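You operate a simulated robot arm through the tools that you are given. There is no shell and no other tool.

You are at the controls of a simulated robot arm. One attempt, no reset.

JOB
Put things in order on the top of table marked outfeed. At the end: the round gauge marked fifty nine (marked "59") is on the yellow square board; the yellow guide block marked slim stands where the round gauge marked fifty nine stood; the padlock in red stands where the yellow guide block marked slim stood; the purple cup with dated lid stands where the padlock in red stood; whatever was shut is shut again. Leave all else as you found it, and nothing knocked over. Set down upright: round gauge marked fifty nine.

The check looks at the end state, three seconds after you hand in, the way a careful person would. Anything else that was tipped, shoved, dropped, spilled or broken makes it a failure. A push-on lid holds only when it is set on centred and level and pressed home; a screw cap is set on level and turned clockwise until tight.

ROBOT AND FRAMES
A 6-joint arm with a two-finger gripper, fixed in place. Base frame: the origin is at the foot of the arm, x ahead of it, y to its left, z up; the work surface is at about z = 0. Lengths are in mm, angles in degrees, forces in N, time in s.
With the tool pointing down near the work surface it reaches from about 180 to 480 mm from the base axis. Its first joint turns from -66.0 to 66.0 degrees. Payload 1.76 kg.
The tool frame sits at the grasp point between the pads (the TCP): z along the fingers, y along the line on which they close. The tips reach 29 mm beyond it. The gripper opens to 82 mm; its body begins 58 mm behind the TCP.
Orientation is told as [roll, pitch, yaw] about the base's x, y, z axes, in that order, counted from this pose: with the fingers straight down and closing along the base's y, the tool's x points along the base's -x, its y along +y and its z along -z.

CONTROLS
- The arm moves only by the tool step_arm. Its argument "commands" is a list of rows, each an object of numbers (a shift or turn left out is 0, a gripper value left out holds the last): "x", "y", "z": the shift along the base's x, y, z in cm; "wx", "wy", "wz": the turn, a rotation vector about the base's x, y, z in degrees; "claw": the finger opening in cm, from 0 to 8.2. In form: [{"x": .., "y": .., "z": .., "wx": .., "wy": .., "wz": .., "claw": ..}, ...]. A call has 1 to 20 rows; each row is the pose to reach, as a shift and turn from the pose commanded when the call began. A row lasts 0.2 s, in which the tool goes at most 50 mm and 8.6 degrees; a call with a longer step from one row to the next is refused whole, and so is a gripper value outside its range. Where a pose cannot be reached the arm comes as near as it can. A force on the tool above 40 N (or 10 N above the force at the start of the call, whichever is more), or a blocked arm, ends the call early, and 0.2 s more pass. The fingers move at their own pace (about 203.5 mm/s each) and stop on an object; they squeeze with about 34 N. The grip force told is the motor's: it shows also when the fingers shut on nothing. Time passes only in rows, and 0.2 s behind the last, so rows that repeat a pose let the fingers close. The reply holds the time, the measured pose of the TCP, the force on the tool along the base axes, the opening and the grip force, in the units named above and with some noise, with the torque about the TCP (base axes, N m) and any sound that the robot's microphone picked up, and new pictures: "views" is both (left out), scene, wrist or none.
- Cameras (640 x 400 px; columns grow to the right, rows downward): "scene" is fixed at [68.9, 346.2, 423.5]; the picture's right is [-0.61, -0.79, 0.00], its down [-0.46, 0.35, -0.82] and it looks along [0.64, -0.50, -0.58] (base axes); focal length 214 px, centre (320, 200). "wrist" rides on the gripper at [79, 4, -90] in the tool frame; the picture's right is [-0.05, 1.00, 0.00], its down [-0.71, -0.04, -0.71] and it looks along [-0.71, -0.04, 0.71] (tool axes); focal length 256 px, centre (320, 200). There is no depth. A picture from a camera that has moved, and an enlarged one, comes with that camera's place and axes in the base frame and with its lens.
- close_up(camera, box): a new picture of the part [left, top, right, bottom] of that camera's present view, enlarged. The clock stands still meanwhile.
- job_done(): hands the job in; it is judged then, once.

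Nothing tells you positions but the pictures and the camera data. Unless the task says otherwise, let go and move clear before handing in.

The tools are called after "Call:" as name(argument=value, ...) on one line, values as JSON. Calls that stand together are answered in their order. step_arm: Moves the arm, as the interface text tells. Its arguments: {"type":"object","properties":{"commands":{"type":"array"},"views":{"type":"string","enum":["both","scene","wrist","none"]}},"required":["commands"]} The other tools are called the same way: close_up (camera, box) takes an enlarged picture of a part of a camera's view; job_done () hands the job in.

At the start:

```text
clock: 0.0
tool_pos: [296.2, -11.1, 314.8]
tool_rot: [-0.1, -0.2, 0.0]
ft_force: [-0.2, -0.5, 0.6]
moment: [-0.03, 0.0, -0.02]
grip_width: 82.3
grip_force: 0.0
```

scene: 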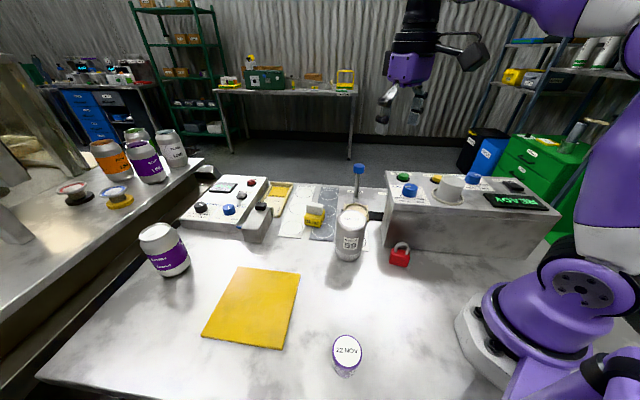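
wrist: 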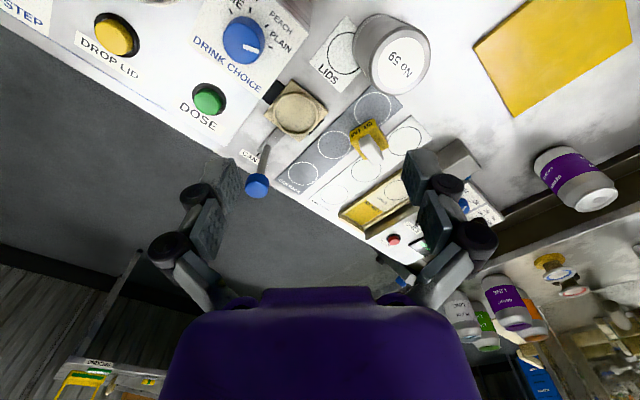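

I see a table with a yellow square board, a round canister "59", a small yellow block, a red padlock, and a cup with a "22 NOV" lid. I'll look closer before moving anything.

Call:
close_up(camera="scene", box=[260, 150, 440, 280])

Call:
close_up(camera="scene", box=[180, 250, 420, 400])

Call:
close_up(camera="wrist", box=[240, 0, 640, 250])

Call:
close_up(camera="scene", box=[60, 120, 280, 290])

```text
3.08 times, centred on (350, 215) of scene
camera zoom: at [68.9, 346.2, 423.5], right [-0.61, -0.79, 0.0], down [-0.46, 0.35, -0.82], along [0.64, -0.5, -0.58], focal length 660 px, centre (228, 154)
```

zoom: 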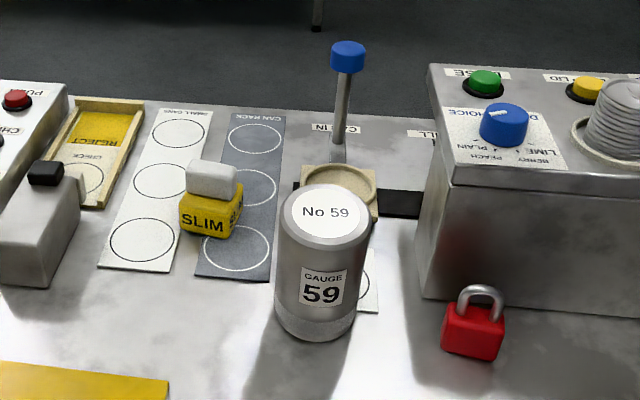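

```text
2.67 times, centred on (300, 325) of scene
camera zoom: at [68.9, 346.2, 423.5], right [-0.61, -0.79, 0.0], down [-0.46, 0.35, -0.82], along [0.64, -0.5, -0.58], focal length 572 px, centre (373, -133)
```

zoom: 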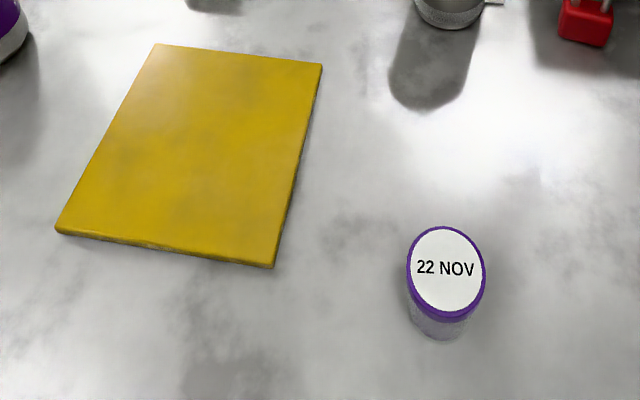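

```text
1.60 times, centred on (440, 125) of wrist
camera zoom: at [216.8, -7.4, 403.8], right [0.05, 1.0, 0.0], down [0.71, -0.04, 0.71], along [0.71, -0.04, -0.71], focal length 410 px, centre (128, 320)
```

zoom: 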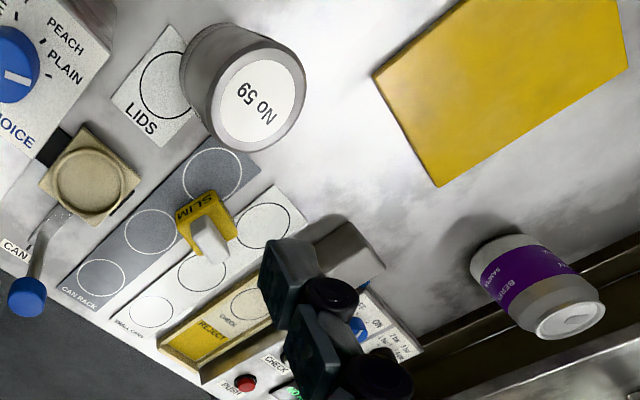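

```text
2.35 times, centred on (170, 205) of scene
camera zoom: at [68.9, 346.2, 423.5], right [-0.61, -0.79, 0.0], down [-0.46, 0.35, -0.82], along [0.64, -0.5, -0.58], focal length 505 px, centre (673, 188)
```

zoom: 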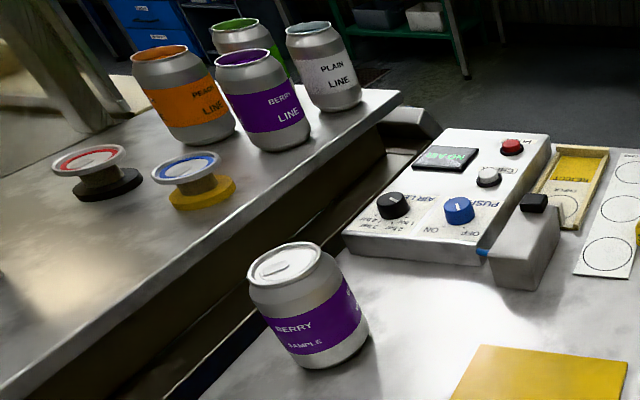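

The wrist camera shows the gauge standing near x≈312, y≈68, about 120 mm tall. The board is centred near (334, 304), the slim block near (450, 79), the padlock near (217, -6) and the dated cup near (144, 235). I'll go above the gauge to measure it better.

Call:
step_arm(commands=[{"x": 0.4, "y": 2.0, "z": -2.5}, {"x": 0.8, "y": 4.0, "z": -5.0}, {"x": 1.2, "y": 6.0, "z": -7.5}, {"x": 1.6, "y": 7.9, "z": -10.0}, {"x": 1.6, "y": 7.9, "z": -10.0}])

```text
clock: 1.2
tool_pos: [311.6, 69.7, 212.9]
tool_rot: [-0.1, -0.2, 0.0]
ft_force: [0.5, 0.1, 0.3]
moment: [0.03, 0.02, 0.0]
grip_width: 82.2
grip_force: 0.0
camera wrist: at [232.5, 73.1, 302.6], right [0.05, 1.0, 0.0], down [0.71, -0.04, 0.71], along [0.71, -0.04, -0.71], focal length 256 px, centre (320, 200)
```

scene: 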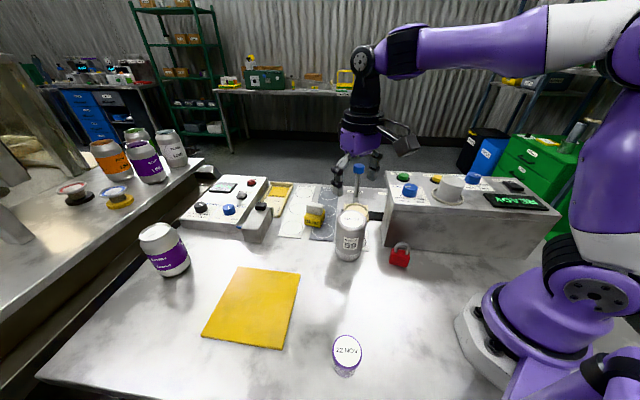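
wrist: 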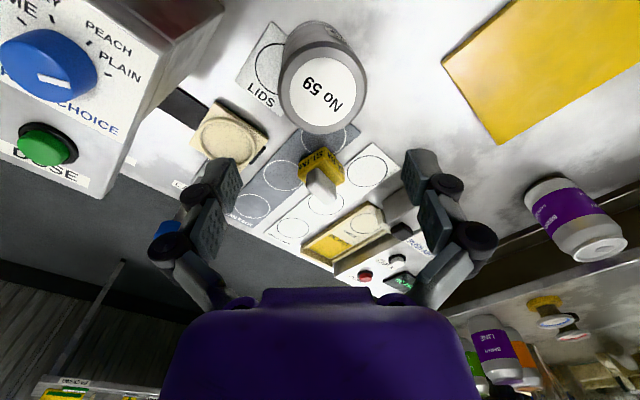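

The gauge's top is nearly under the tool. I'll take close-ups to pin down its centre and height.

Call:
close_up(camera="wrist", box=[240, 10, 400, 150])

Call:
close_up(camera="scene", box=[300, 190, 420, 280])

```text
2.86 times, centred on (320, 80) of wrist
camera zoom: at [232.5, 73.1, 302.6], right [0.05, 1.0, 0.0], down [0.71, -0.04, 0.71], along [0.71, -0.04, -0.71], focal length 731 px, centre (320, 543)
```

zoom: 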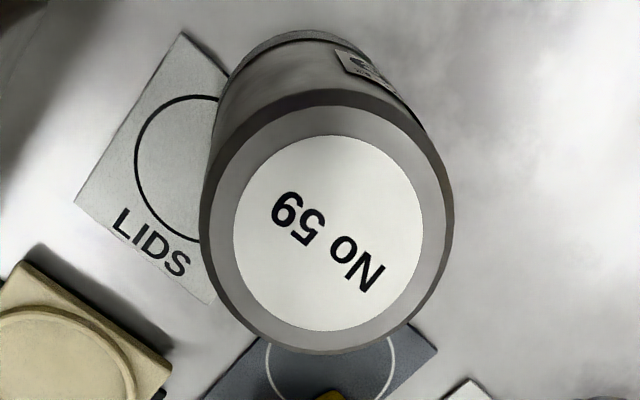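

```text
4.44 times, centred on (360, 235) of scene
camera zoom: at [68.8, 346.2, 423.5], right [-0.61, -0.79, 0.0], down [-0.46, 0.35, -0.82], along [0.64, -0.5, -0.58], focal length 953 px, centre (142, 44)
```

zoom: 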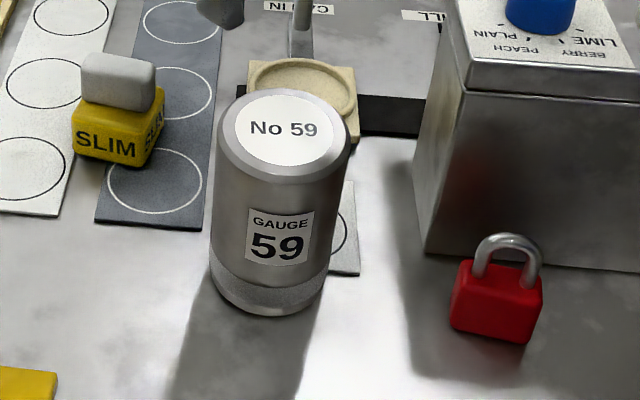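

The gauge's centre is about (310.5, 70), it is 65 mm across and 114 mm tall. I'll lower the open fingers around it partway and check clearance.

Call:
step_arm(commands=[{"x": -0.1, "y": 0.05, "z": -2.5, "claw": 8.2}, {"x": -0.1, "y": 0.05, "z": -5.0}, {"x": -0.1, "y": 0.05, "z": -7.0}, {"x": -0.1, "y": 0.05, "z": -9.0}, {"x": -0.1, "y": 0.05, "z": -10.0}, {"x": -0.1, "y": 0.05, "z": -10.0}])

```text
clock: 2.6
tool_pos: [312.0, 69.4, 115.3]
tool_rot: [-0.2, 0.1, 0.0]
ft_force: [0.0, 0.5, -0.1]
moment: [-0.01, 0.0, -0.01]
grip_width: 82.0
grip_force: 0.0
camera wrist: at [232.7, 73.7, 204.6], right [0.05, 1.0, 0.0], down [0.71, -0.04, 0.71], along [0.71, -0.04, -0.71], focal length 256 px, centre (320, 200)
```

scene: 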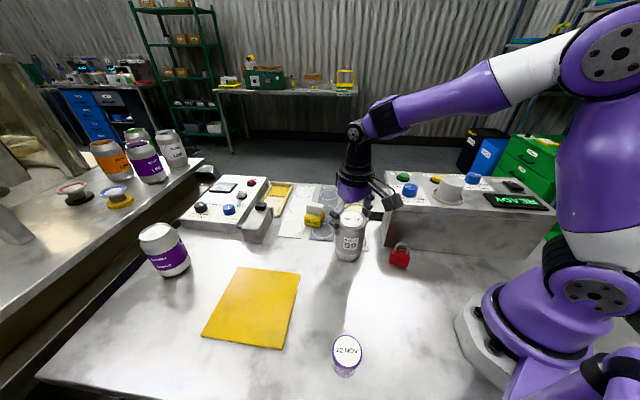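
wrist: 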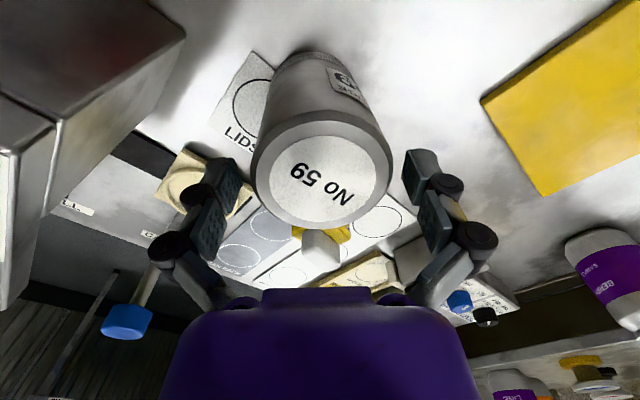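

The gauge sits centred between the fingers. I'll lower to grip height and close.

Call:
step_arm(commands=[{"y": 0.1, "z": -1.0}, {"x": -0.1, "y": 0.1, "z": -2.5}, {"x": -0.1, "y": 0.1, "z": -3.8}, {"x": -0.1, "y": 0.1, "z": -4.5}, {"x": -0.1, "y": 0.1, "z": -4.5}])

```text
clock: 3.8
tool_pos: [311.5, 68.4, 69.6]
tool_rot: [-0.2, 0.1, 0.0]
ft_force: [0.2, -0.4, -0.8]
moment: [0.01, 0.01, 0.0]
grip_width: 82.1
grip_force: 0.1
camera wrist: at [232.2, 73.1, 158.4], right [0.05, 1.0, 0.0], down [0.71, -0.04, 0.71], along [0.71, -0.04, -0.71], focal length 256 px, centre (320, 200)
```

scene: 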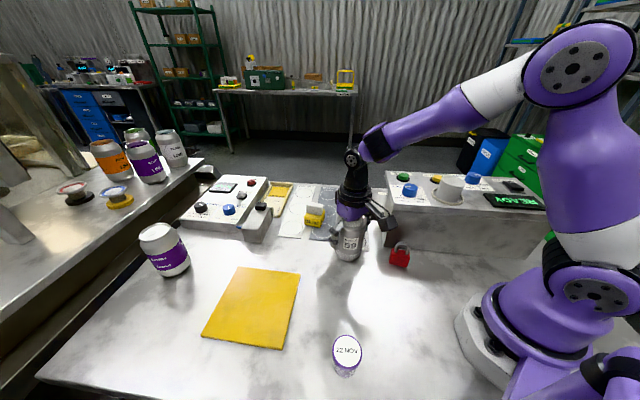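
wrist: 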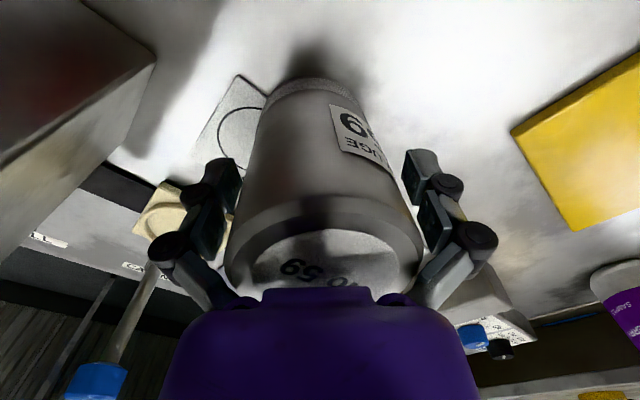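

The fingers straddle the gauge body. I'll close on it.

Call:
step_arm(commands=[{"claw": 7.2}, {"claw": 6.0}, {"claw": 5.0}, {"claw": 5.0}])

```text
clock: 4.3
tool_pos: [315.1, 71.0, 73.9]
tool_rot: [0.0, -0.4, 0.0]
ft_force: [-8.6, -3.4, 32.1]
moment: [-0.28, 0.06, -0.02]
grip_width: 70.5
grip_force: 33.8
stopped in row 2: the force on the tool passed its limit at 42 N (the readings are from after the stop); the commanded pose is now the measured one
camera wrist: at [233.3, 73.3, 161.3], right [0.06, 1.0, 0.0], down [0.7, -0.04, 0.71], along [0.71, -0.04, -0.7], focal length 256 px, centre (320, 200)
```

scene: 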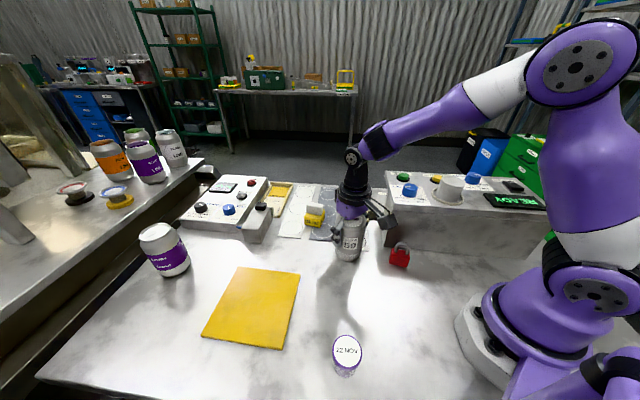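
wrist: 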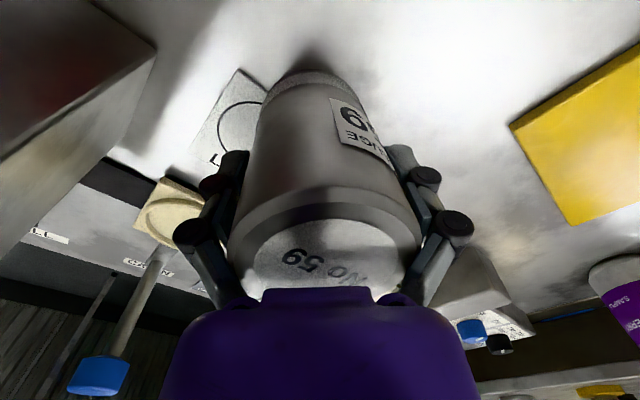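

The grip stopped with an upward force: the finger linkages seem to be touching the gauge's top rim, so I'm too deep. I'll open, rise about 2 cm and try again.

Call:
step_arm(commands=[{"claw": 8.2}, {"claw": 8.2}, {"claw": 8.2}])

```text
clock: 5.2
tool_pos: [312.9, 70.5, 70.1]
tool_rot: [0.1, -0.3, -0.1]
ft_force: [0.6, -0.7, 0.2]
moment: [0.0, 0.0, 0.01]
grip_width: 81.7
grip_force: 0.1
camera wrist: at [233.0, 73.3, 160.1], right [0.05, 1.0, 0.0], down [0.7, -0.04, 0.71], along [0.71, -0.04, -0.7], focal length 256 px, centre (320, 200)
```

scene: 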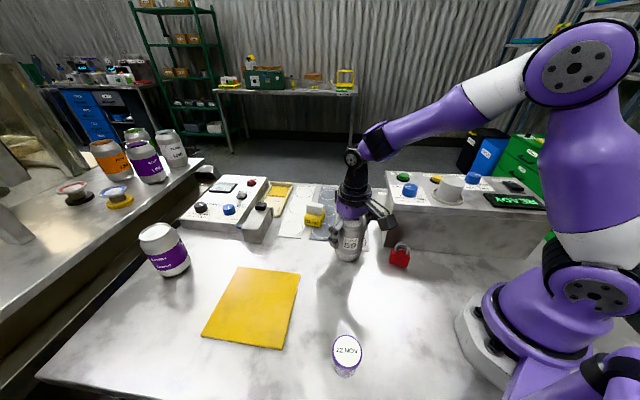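
wrist: 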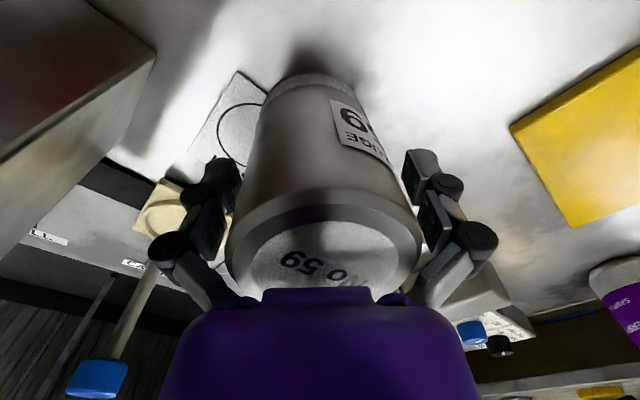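

The gauge is still upright and in place. I'll rise 2.2 cm and re-grip.

Call:
step_arm(commands=[{"z": 0.8}, {"x": -0.1, "z": 1.6}, {"x": -0.2, "z": 2.2}, {"x": -0.2, "z": 2.2}, {"x": -0.2, "z": 2.2}])

Call:
close_up(camera="wrist", box=[160, 50, 480, 250])

```text
clock: 6.3
tool_pos: [311.5, 70.4, 93.2]
tool_rot: [0.0, -0.3, -0.1]
ft_force: [-0.2, 0.0, 0.7]
moment: [-0.01, 0.0, -0.03]
grip_width: 82.0
grip_force: 0.0
camera wrist: at [232.0, 73.6, 182.1], right [0.05, 1.0, 0.0], down [0.7, -0.04, 0.71], along [0.71, -0.04, -0.7], focal length 256 px, centre (320, 200)
```

scene: 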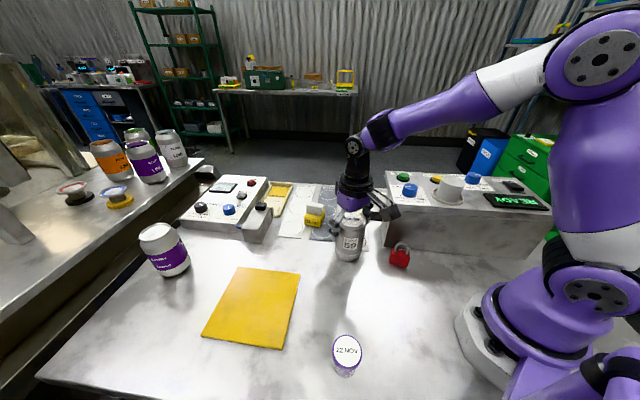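
wrist: 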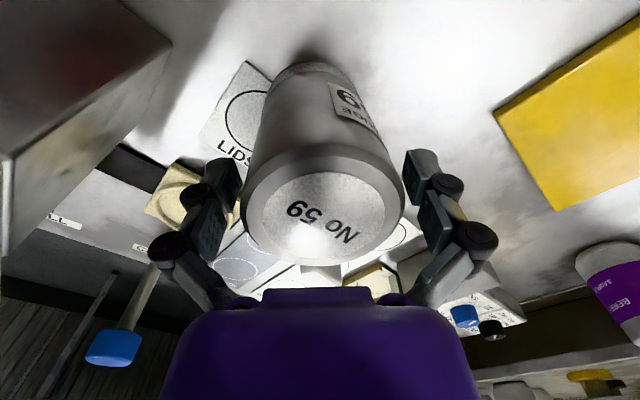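

```text
2.00 times, centred on (320, 150) of wrist
camera zoom: at [232.0, 73.6, 182.1], right [0.05, 1.0, 0.0], down [0.7, -0.04, 0.71], along [0.71, -0.04, -0.7], focal length 512 px, centre (320, 300)
```

zoom: 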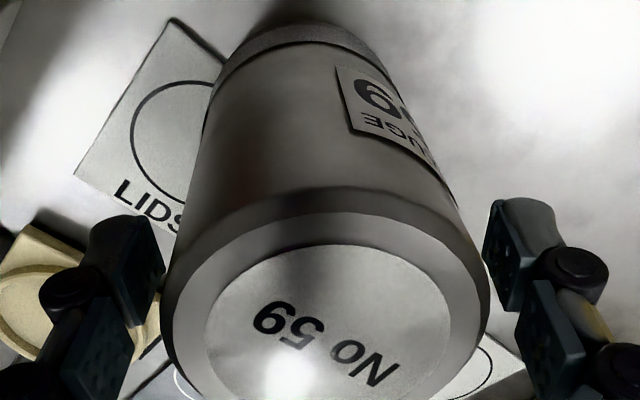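

Fingers now straddle the upper part of the gauge with the top clear of the linkages. Closing again.

Call:
step_arm(commands=[{"claw": 7.4}, {"claw": 7.0}, {"claw": 6.7}, {"claw": 6.4}, {"claw": 6.0}, {"claw": 5.5}])

```text
clock: 7.8
tool_pos: [312.4, 69.2, 94.0]
tool_rot: [0.0, -0.5, -0.1]
ft_force: [-1.1, -2.8, 15.2]
moment: [-0.7, 0.17, 0.03]
grip_width: 65.2
grip_force: 33.8
camera wrist: at [232.1, 73.6, 182.3], right [0.06, 1.0, 0.0], down [0.7, -0.04, 0.71], along [0.71, -0.04, -0.7], focal length 256 px, centre (320, 200)
```

scene: 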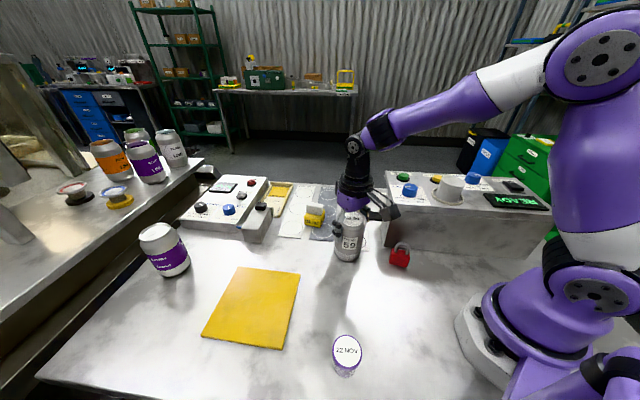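
wrist: 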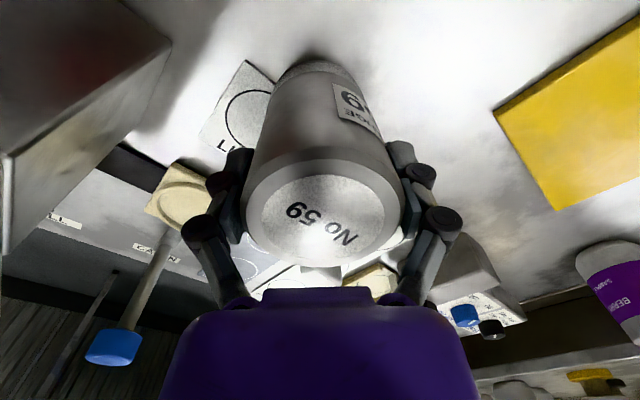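

The gauge is held at 65.2 mm. I'll lift gently and check it's level.

Call:
step_arm(commands=[{"z": 0.3}, {"z": 0.8}, {"z": 1.5}, {"z": 2.2}, {"z": 3.0}, {"z": 3.0}])

```text
clock: 9.2
tool_pos: [311.3, 70.5, 123.9]
tool_rot: [-0.1, -0.3, -0.1]
ft_force: [-0.6, 0.9, -2.8]
moment: [-0.01, 0.0, 0.0]
grip_width: 64.9
grip_force: 33.9
camera wrist: at [231.5, 73.2, 212.5], right [0.05, 1.0, 0.0], down [0.7, -0.04, 0.71], along [0.71, -0.04, -0.7], focal length 256 px, centre (320, 200)
```

scene: 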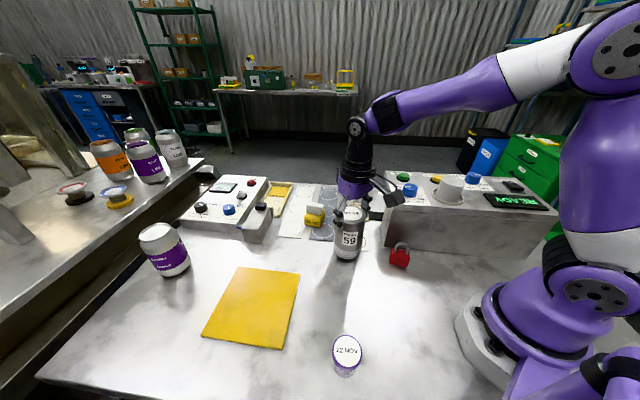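
wrist: 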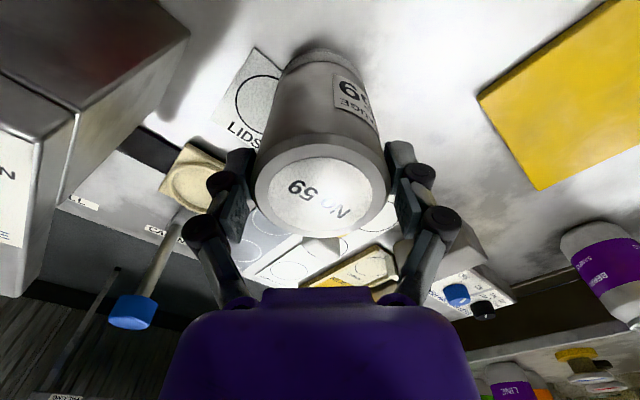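

The gauge's top sits lower in the fingers than before, so it may have slipped a bit or the pads flexed. I'll check whether it's off the table.

Call:
close_up(camera="scene", box=[300, 160, 420, 280])

Call:
close_up(camera="wrist", box=[200, 20, 440, 260])

```text
3.33 times, centred on (360, 220) of scene
camera zoom: at [68.9, 346.2, 423.5], right [-0.61, -0.79, 0.0], down [-0.46, 0.35, -0.82], along [0.64, -0.5, -0.58], focal length 715 px, centre (187, 133)
```

zoom: 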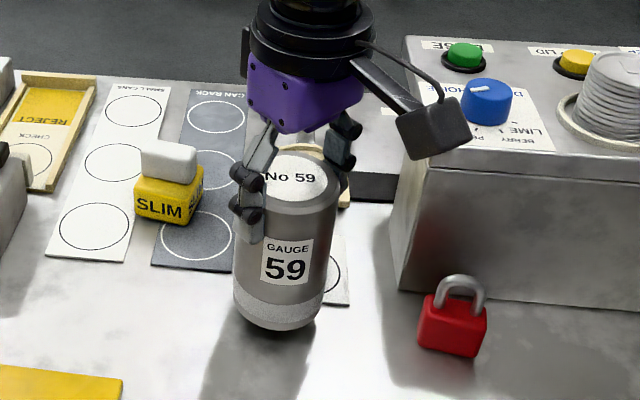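

```text
1.67 times, centred on (320, 140) of wrist
camera zoom: at [231.5, 73.2, 212.5], right [0.05, 1.0, 0.0], down [0.7, -0.04, 0.71], along [0.71, -0.04, -0.7], focal length 427 px, centre (320, 300)
```

zoom: 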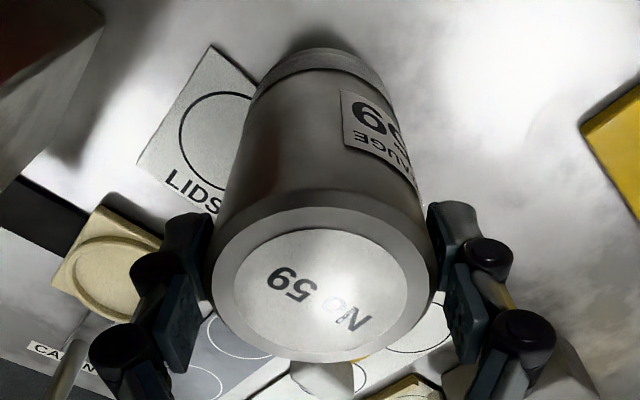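

It is partly lifted (10–16 mm) but slid in the fingers. I'll hold still for a moment to see whether it keeps slipping.

Call:
step_arm(commands=[{"claw": 4.0}, {"claw": 3.0}, {"claw": 2.0}, {"claw": 0.0}])

Call:
close_up(camera="wrist", box=[200, 20, 440, 260])

Call:
close_up(camera="scene", box=[300, 160, 420, 280])

```text
clock: 10.2
tool_pos: [312.0, 69.6, 123.3]
tool_rot: [0.0, -0.3, -0.1]
ft_force: [-0.2, -0.5, -2.3]
moment: [0.0, -0.01, 0.01]
grip_width: 64.4
grip_force: 34.1
camera wrist: at [231.6, 73.2, 212.4], right [0.05, 1.0, 0.0], down [0.7, -0.04, 0.71], along [0.71, -0.04, -0.7], focal length 256 px, centre (320, 200)
```

scene: 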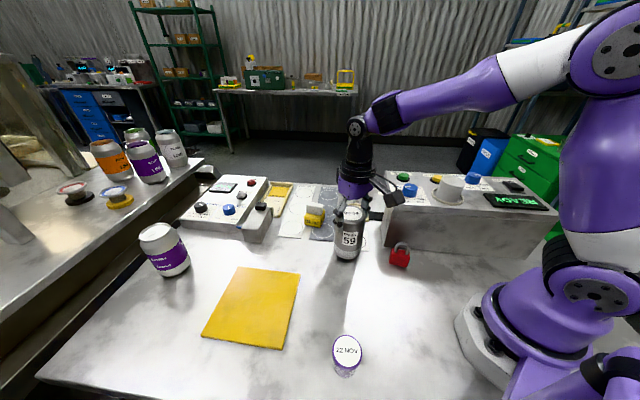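
wrist: 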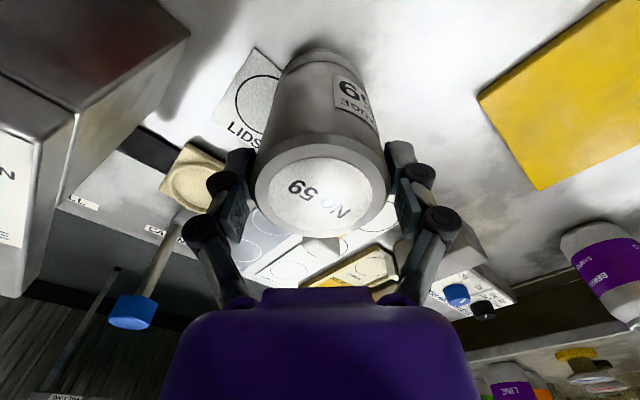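

```text
1.67 times, centred on (320, 140) of wrist
camera zoom: at [231.6, 73.2, 212.4], right [0.05, 1.0, 0.0], down [0.7, -0.04, 0.71], along [0.71, -0.04, -0.7], focal length 427 px, centre (320, 300)
```

zoom: 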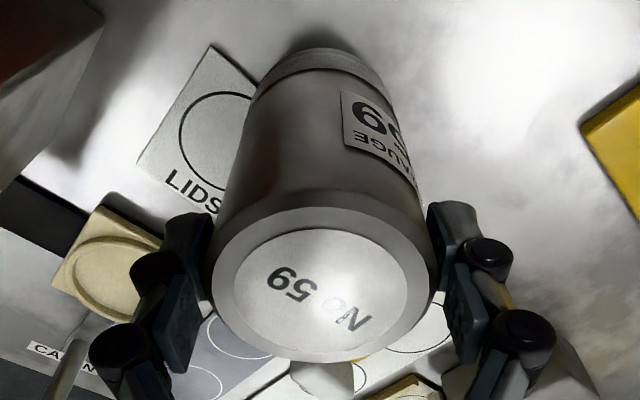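

```text
3.33 times, centred on (360, 220) of scene
camera zoom: at [68.9, 346.2, 423.5], right [-0.61, -0.79, 0.0], down [-0.46, 0.35, -0.82], along [0.64, -0.5, -0.58], focal length 715 px, centre (187, 133)
```

zoom: 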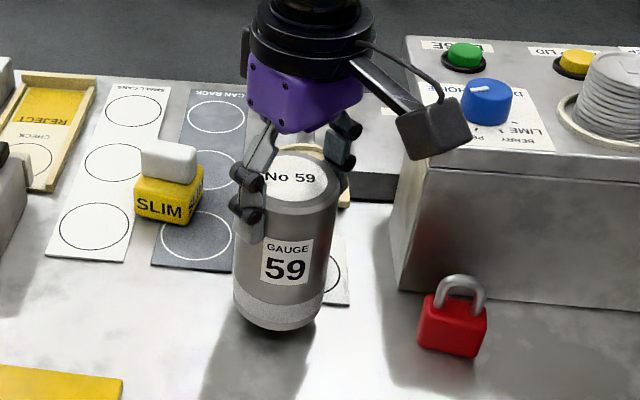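

It's holding steady without further slip (about 2.5 N weight). I'll lift further, slowly, and see if it follows.

Call:
step_arm(commands=[{"z": 0.5}, {"z": 1.0}, {"z": 1.5}, {"z": 2.0}, {"z": 2.5}, {"z": 3.0}, {"z": 3.0}])

Call:
close_up(camera="scene", box=[300, 160, 420, 280])

```text
clock: 11.8
tool_pos: [311.5, 69.6, 153.5]
tool_rot: [-0.1, -0.4, -0.1]
ft_force: [0.0, 1.3, -2.4]
moment: [0.01, 0.01, 0.0]
grip_width: 65.0
grip_force: 34.2
camera wrist: at [231.6, 72.5, 242.6], right [0.05, 1.0, 0.0], down [0.7, -0.04, 0.71], along [0.71, -0.04, -0.7], focal length 256 px, centre (320, 200)
```

scene: 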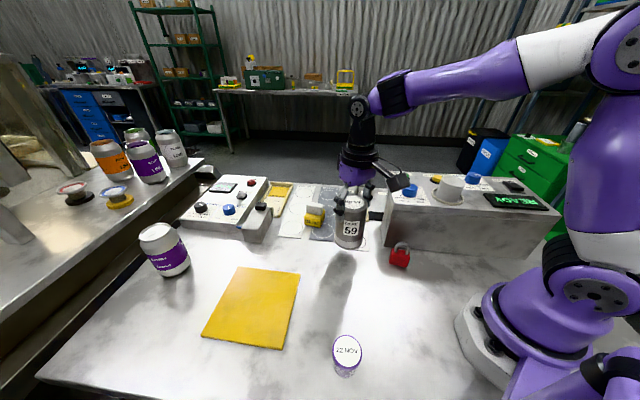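
wrist: 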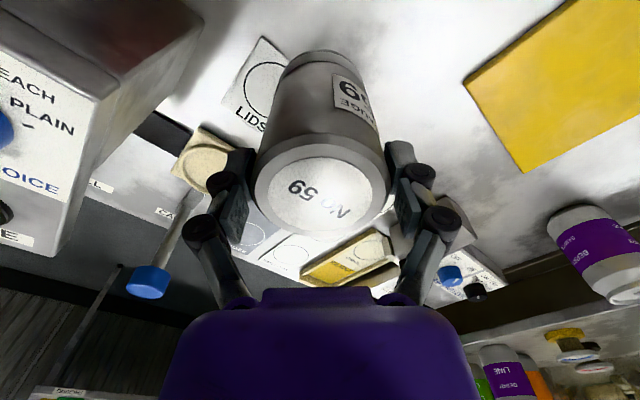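

```text
3.33 times, centred on (360, 220) of scene
camera zoom: at [68.9, 346.2, 423.5], right [-0.61, -0.79, 0.0], down [-0.46, 0.35, -0.82], along [0.64, -0.5, -0.58], focal length 715 px, centre (187, 133)
```

zoom: 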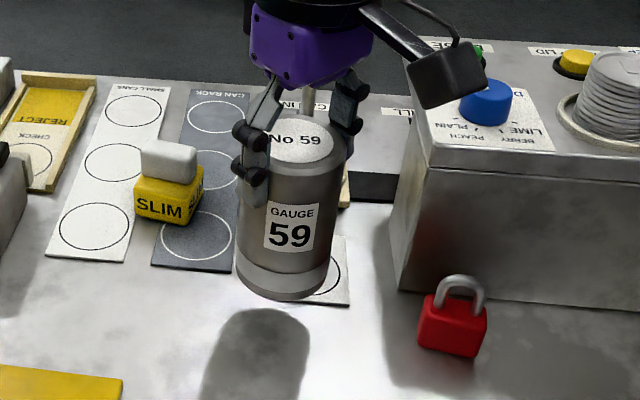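

The gauge is held firmly now, well clear of the table. I'll carry it over to the yellow board.

Call:
step_arm(commands=[{"y": 1.0}, {"y": 3.0, "x": 0.1}, {"y": 5.2, "x": 0.2}, {"y": 7.5, "x": 0.2}, {"y": 9.8, "x": 0.3}, {"y": 12.1, "x": 0.3}, {"y": 14.4, "x": 0.4}, {"y": 16.7, "x": 0.5}, {"y": 19.0, "x": 0.6}, {"y": 21.0, "x": 0.6}, {"y": 22.2, "x": 0.6}, {"y": 22.4, "x": 0.6}, {"y": 22.4, "x": 0.6}])

```text
clock: 14.6
tool_pos: [318.3, 293.6, 152.9]
tool_rot: [0.0, -0.3, 0.0]
ft_force: [1.4, 0.5, -3.4]
moment: [-0.02, 0.02, -0.02]
grip_width: 64.7
grip_force: 33.3
camera wrist: at [237.3, 298.1, 242.1], right [0.05, 1.0, 0.0], down [0.7, -0.04, 0.71], along [0.71, -0.04, -0.7], focal length 256 px, centre (320, 200)
```

scene: 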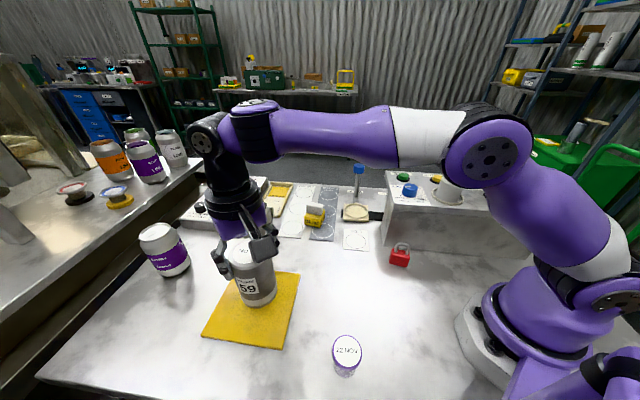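
wrist: 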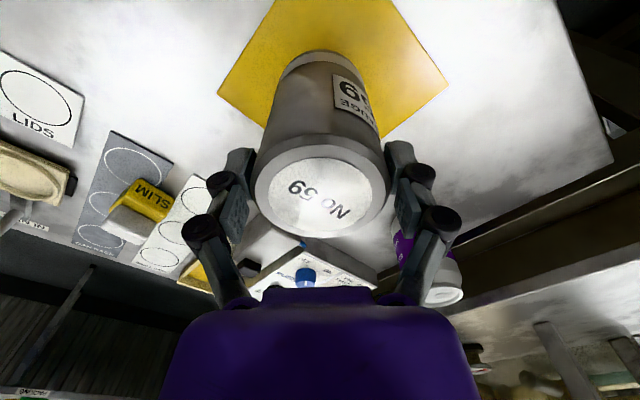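

The gauge is above the board, whose corners I measure at (330, 200) and (334, 408). I'll lower it to just above the surface.

Call:
step_arm(commands=[{"z": -0.5}, {"z": -1.2}, {"z": -2.0}, {"z": -2.6}, {"z": -3.0}, {"z": -3.2}, {"z": -3.2}])

Call:
close_up(camera="scene", box=[190, 220, 330, 360])

```text
clock: 16.1
tool_pos: [317.1, 293.5, 121.0]
tool_rot: [-0.1, -0.3, -0.1]
ft_force: [0.0, 0.0, -3.1]
moment: [0.01, 0.03, 0.01]
grip_width: 64.7
grip_force: 34.2
camera wrist: at [237.1, 297.5, 209.9], right [0.05, 1.0, 0.0], down [0.7, -0.04, 0.71], along [0.71, -0.04, -0.7], focal length 256 px, centre (320, 200)
```

scene: 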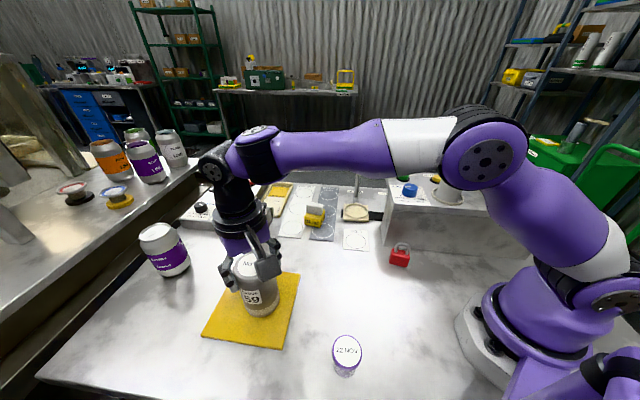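
wrist: 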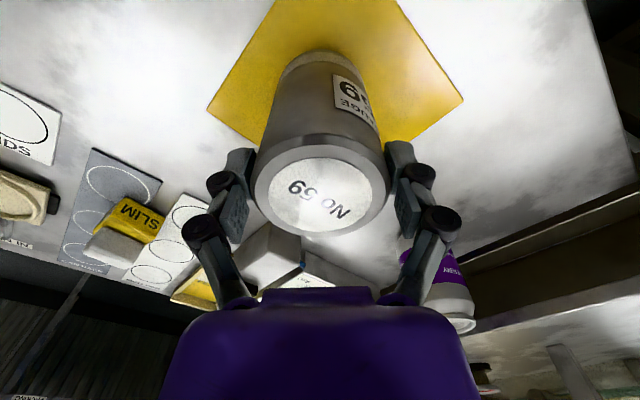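

```text
2.86 times, centred on (260, 290) of scene
camera zoom: at [68.9, 346.2, 423.5], right [-0.61, -0.79, 0.0], down [-0.46, 0.35, -0.82], along [0.64, -0.5, -0.58], focal length 613 px, centre (491, -57)
```

zoom: 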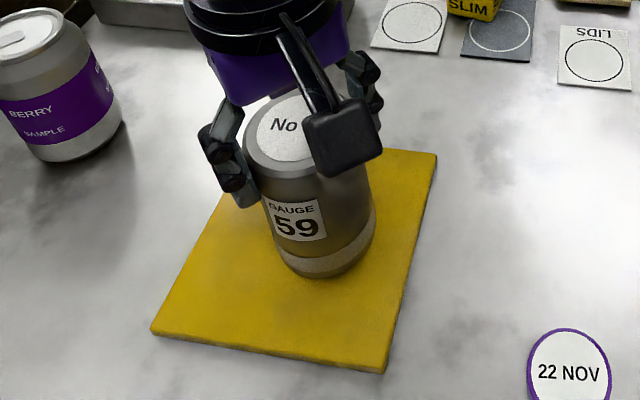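

It's just above the board. I'll lower in small steps and watch the force.

Call:
step_arm(commands=[{"z": -0.1}, {"z": -0.2}, {"z": -0.3}, {"z": -0.4}], views="none")

```text
clock: 17.1
tool_pos: [317.4, 294.4, 119.3]
tool_rot: [0.2, -0.5, 0.0]
ft_force: [-2.7, -0.4, 19.2]
moment: [-0.01, -0.07, 0.14]
grip_width: 64.9
grip_force: 34.0
```

Contact with the board is at about z=119. I'll relieve the pressure slightly and then open the fingers slowly.

Call:
step_arm(commands=[{"z": 0.1}, {"z": 0.2}, {"z": 0.2}], views="none")

```text
clock: 17.9
tool_pos: [316.8, 292.9, 119.4]
tool_rot: [-0.1, -0.2, 0.0]
ft_force: [2.1, 1.2, 4.4]
moment: [0.17, -0.46, 0.03]
grip_width: 64.6
grip_force: 33.8
```

Pressure is nearly neutral. Opening the fingers gradually.

Call:
step_arm(commands=[{"claw": 6.6}, {"claw": 6.9}, {"claw": 7.4}, {"claw": 8.2}, {"claw": 8.2}])

Call:
close_up(camera="scene", box=[190, 220, 330, 360])

```text
clock: 19.1
tool_pos: [316.6, 293.9, 119.0]
tool_rot: [0.0, -0.3, 0.0]
ft_force: [0.4, 0.2, 0.0]
moment: [-0.02, 0.0, 0.03]
grip_width: 82.1
grip_force: 0.0
camera wrist: at [237.2, 297.2, 208.2], right [0.05, 1.0, 0.0], down [0.7, -0.04, 0.71], along [0.71, -0.04, -0.7], focal length 256 px, centre (320, 200)
```

scene: 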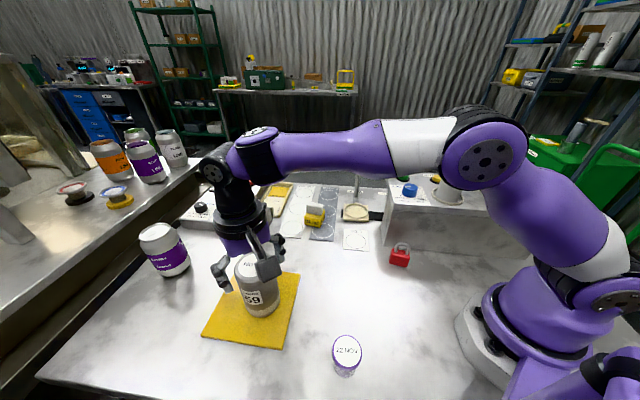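
wrist: 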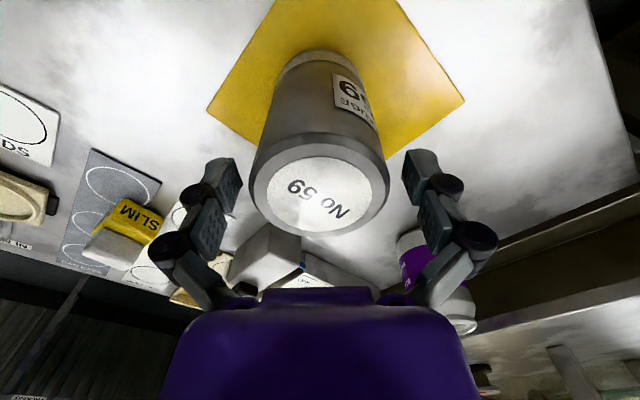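

```text
2.86 times, centred on (260, 290) of scene
camera zoom: at [68.9, 346.2, 423.5], right [-0.61, -0.79, 0.0], down [-0.46, 0.35, -0.82], along [0.64, -0.5, -0.58], focal length 613 px, centre (491, -57)
```

zoom: 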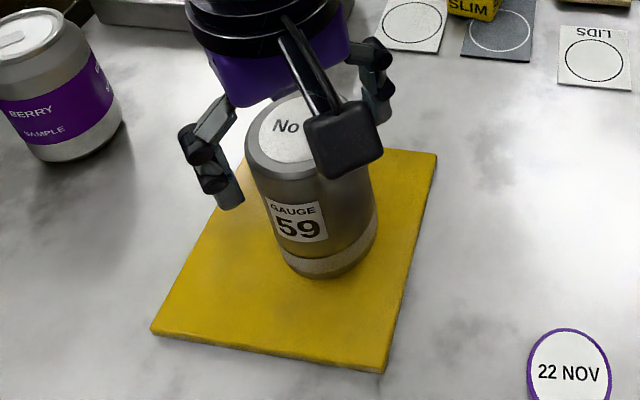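

The gauge stands upright on the board. I'll rise clear and go look at the slim block.

Call:
step_arm(commands=[{"z": 2.0}, {"z": 4.5}, {"z": 7.5}, {"z": 9.5}, {"x": 1.5, "y": -3.5, "z": 10}, {"x": 3.0, "y": -7.0, "z": 10}, {"x": 4.5, "y": -10.5, "z": 9.0}, {"x": 6.0, "y": -14.0, "z": 8.0}, {"x": 8.0, "y": -17.5, "z": 7.0}, {"x": 10.0, "y": -20.5, "z": 6.5}, {"x": 11.3, "y": -21.4, "z": 6.0}, {"x": 11.3, "y": -21.4, "z": 6.0}])

Call:
close_up(camera="scene", box=[190, 220, 330, 360])

Call:
close_up(camera="wrist", box=[220, 20, 440, 260])

```text
clock: 21.8
tool_pos: [429.5, 81.0, 177.9]
tool_rot: [0.0, -0.3, -0.1]
ft_force: [-0.1, 0.3, 0.0]
moment: [-0.02, -0.02, -0.03]
grip_width: 81.9
grip_force: 0.0
camera wrist: at [350.0, 84.4, 266.9], right [0.05, 1.0, 0.0], down [0.7, -0.04, 0.71], along [0.71, -0.04, -0.7], focal length 256 px, centre (320, 200)
```

scene: 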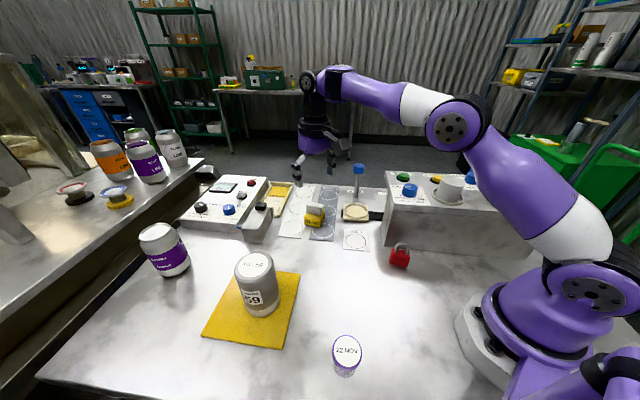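
wrist: 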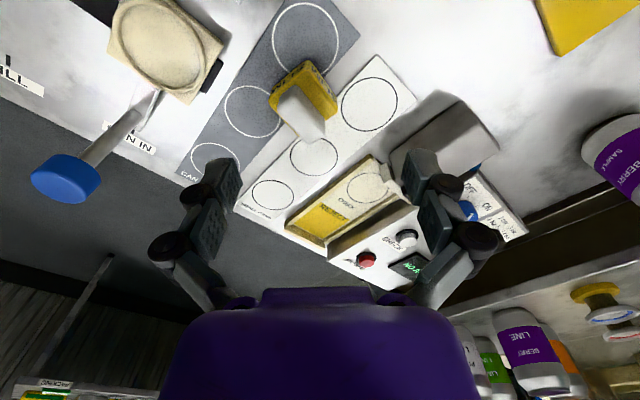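

```text
2.86 times, centred on (260, 290) of scene
camera zoom: at [68.9, 346.2, 423.5], right [-0.61, -0.79, 0.0], down [-0.46, 0.35, -0.82], along [0.64, -0.5, -0.58], focal length 613 px, centre (491, -57)
```

zoom: 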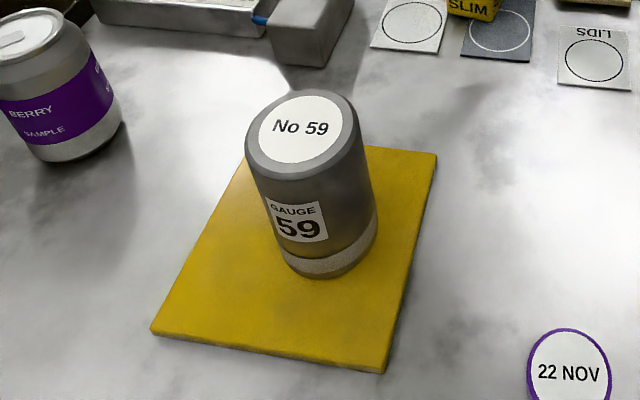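

```text
1.67 times, centred on (330, 140) of wrist
camera zoom: at [350.0, 84.4, 266.9], right [0.05, 1.0, 0.0], down [0.7, -0.04, 0.71], along [0.71, -0.04, -0.7], focal length 427 px, centre (303, 300)
```

zoom: 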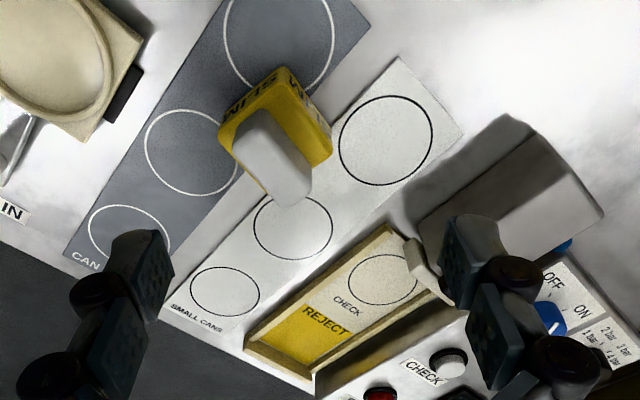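

The gauge looks good on the board. Now I need a finer look at the slim block.

Call:
close_up(camera="wrist", box=[250, 40, 350, 160])

Call:
close_up(camera="scene", box=[290, 190, 340, 240])

```text
3.33 times, centred on (300, 100) of wrist
camera zoom: at [350.0, 84.4, 266.9], right [0.05, 1.0, 0.0], down [0.7, -0.04, 0.71], along [0.71, -0.04, -0.7], focal length 853 px, centre (387, 533)
```

zoom: 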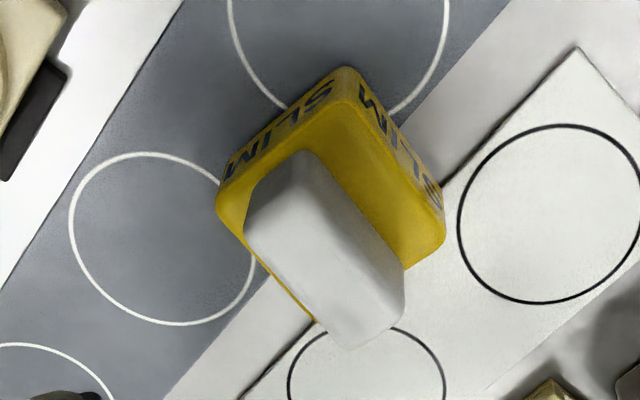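

```text
8.00 times, centred on (315, 215) of scene
camera zoom: at [68.9, 346.2, 423.5], right [-0.61, -0.79, 0.0], down [-0.46, 0.35, -0.82], along [0.64, -0.5, -0.58], focal length 1716 px, centre (360, 80)
```

zoom: 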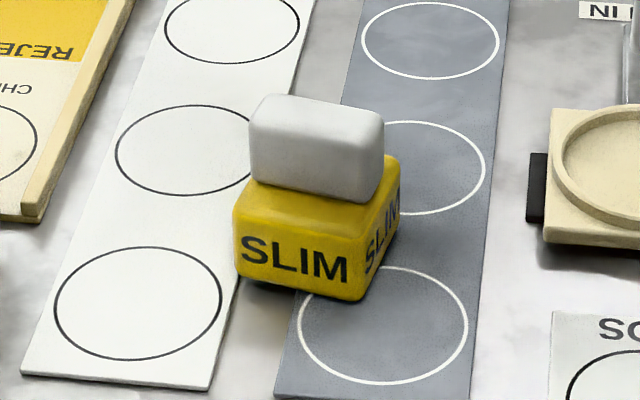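

The block is a yellow base (~45 mm square, ~28 mm high) with a grey handle on top, centred near (460, 63) and turned about 35°. I'll turn the gripper 35° and come down above it to check alignment.

Call:
step_arm(commands=[{"x": 0.5, "y": -0.3, "z": -1.0, "wz": 7}, {"x": 1.0, "y": -0.6, "z": -2.0, "wz": 14}, {"x": 1.6, "y": -1.0, "z": -3.5, "wz": 21}, {"x": 2.2, "y": -1.4, "z": -4.8, "wz": 28}, {"x": 2.9, "y": -1.7, "z": -5.8, "wz": 35}, {"x": 2.9, "y": -1.7, "z": -5.8, "wz": 35}])

Call:
close_up(camera="wrist", box=[200, 60, 440, 300])

Call:
close_up(camera="scene", box=[270, 140, 370, 250])

```text
clock: 23.1
tool_pos: [459.5, 60.5, 120.3]
tool_rot: [0.0, -0.3, 35.0]
ft_force: [-0.8, -0.1, -0.9]
moment: [0.02, 0.0, -0.02]
grip_width: 82.2
grip_force: 0.1
camera wrist: at [391.1, 18.7, 209.1], right [-0.53, 0.85, 0.0], down [0.6, 0.37, 0.71], along [0.6, 0.38, -0.7], focal length 256 px, centre (320, 200)
```

scene: 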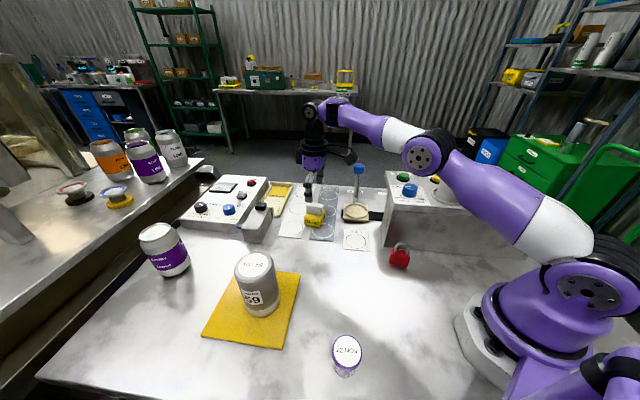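
wrist: 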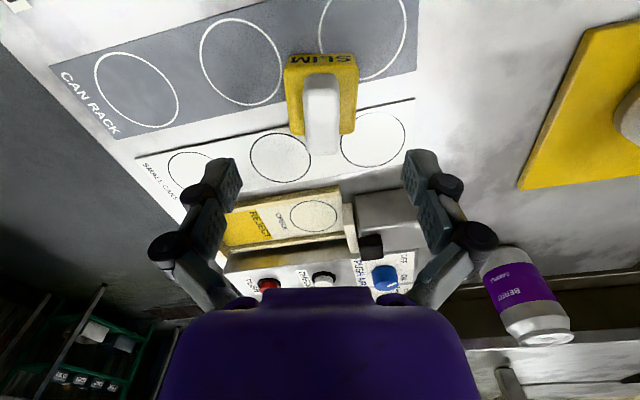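

```text
1.67 times, centred on (320, 180) of wrist
camera zoom: at [391.1, 18.7, 209.1], right [-0.53, 0.85, 0.0], down [0.6, 0.37, 0.71], along [0.6, 0.38, -0.7], focal length 427 px, centre (320, 233)
```

zoom: 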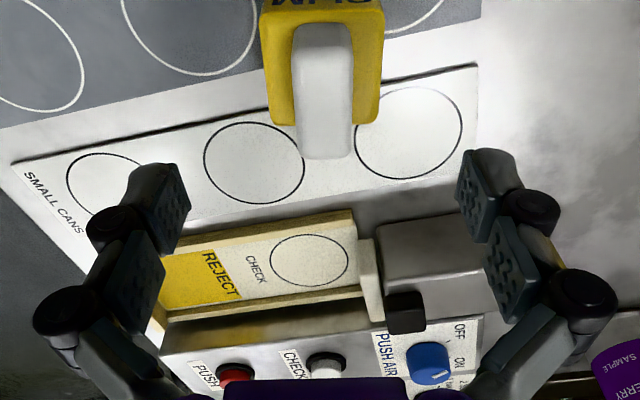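

```text
3.64 times, centred on (320, 195) of scene
camera zoom: at [68.9, 346.2, 423.5], right [-0.61, -0.79, 0.0], down [-0.46, 0.35, -0.82], along [0.64, -0.5, -0.58], focal length 780 px, centre (320, 218)
```

zoom: 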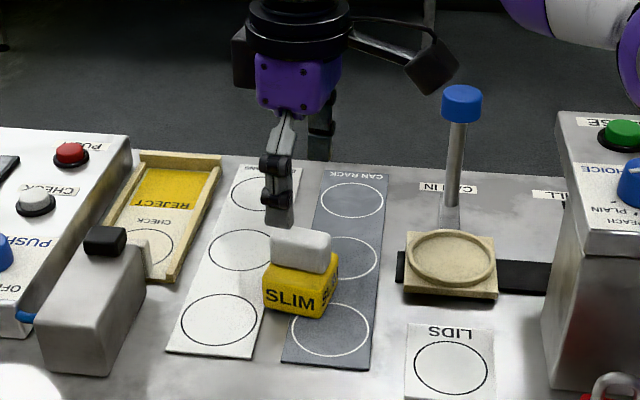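

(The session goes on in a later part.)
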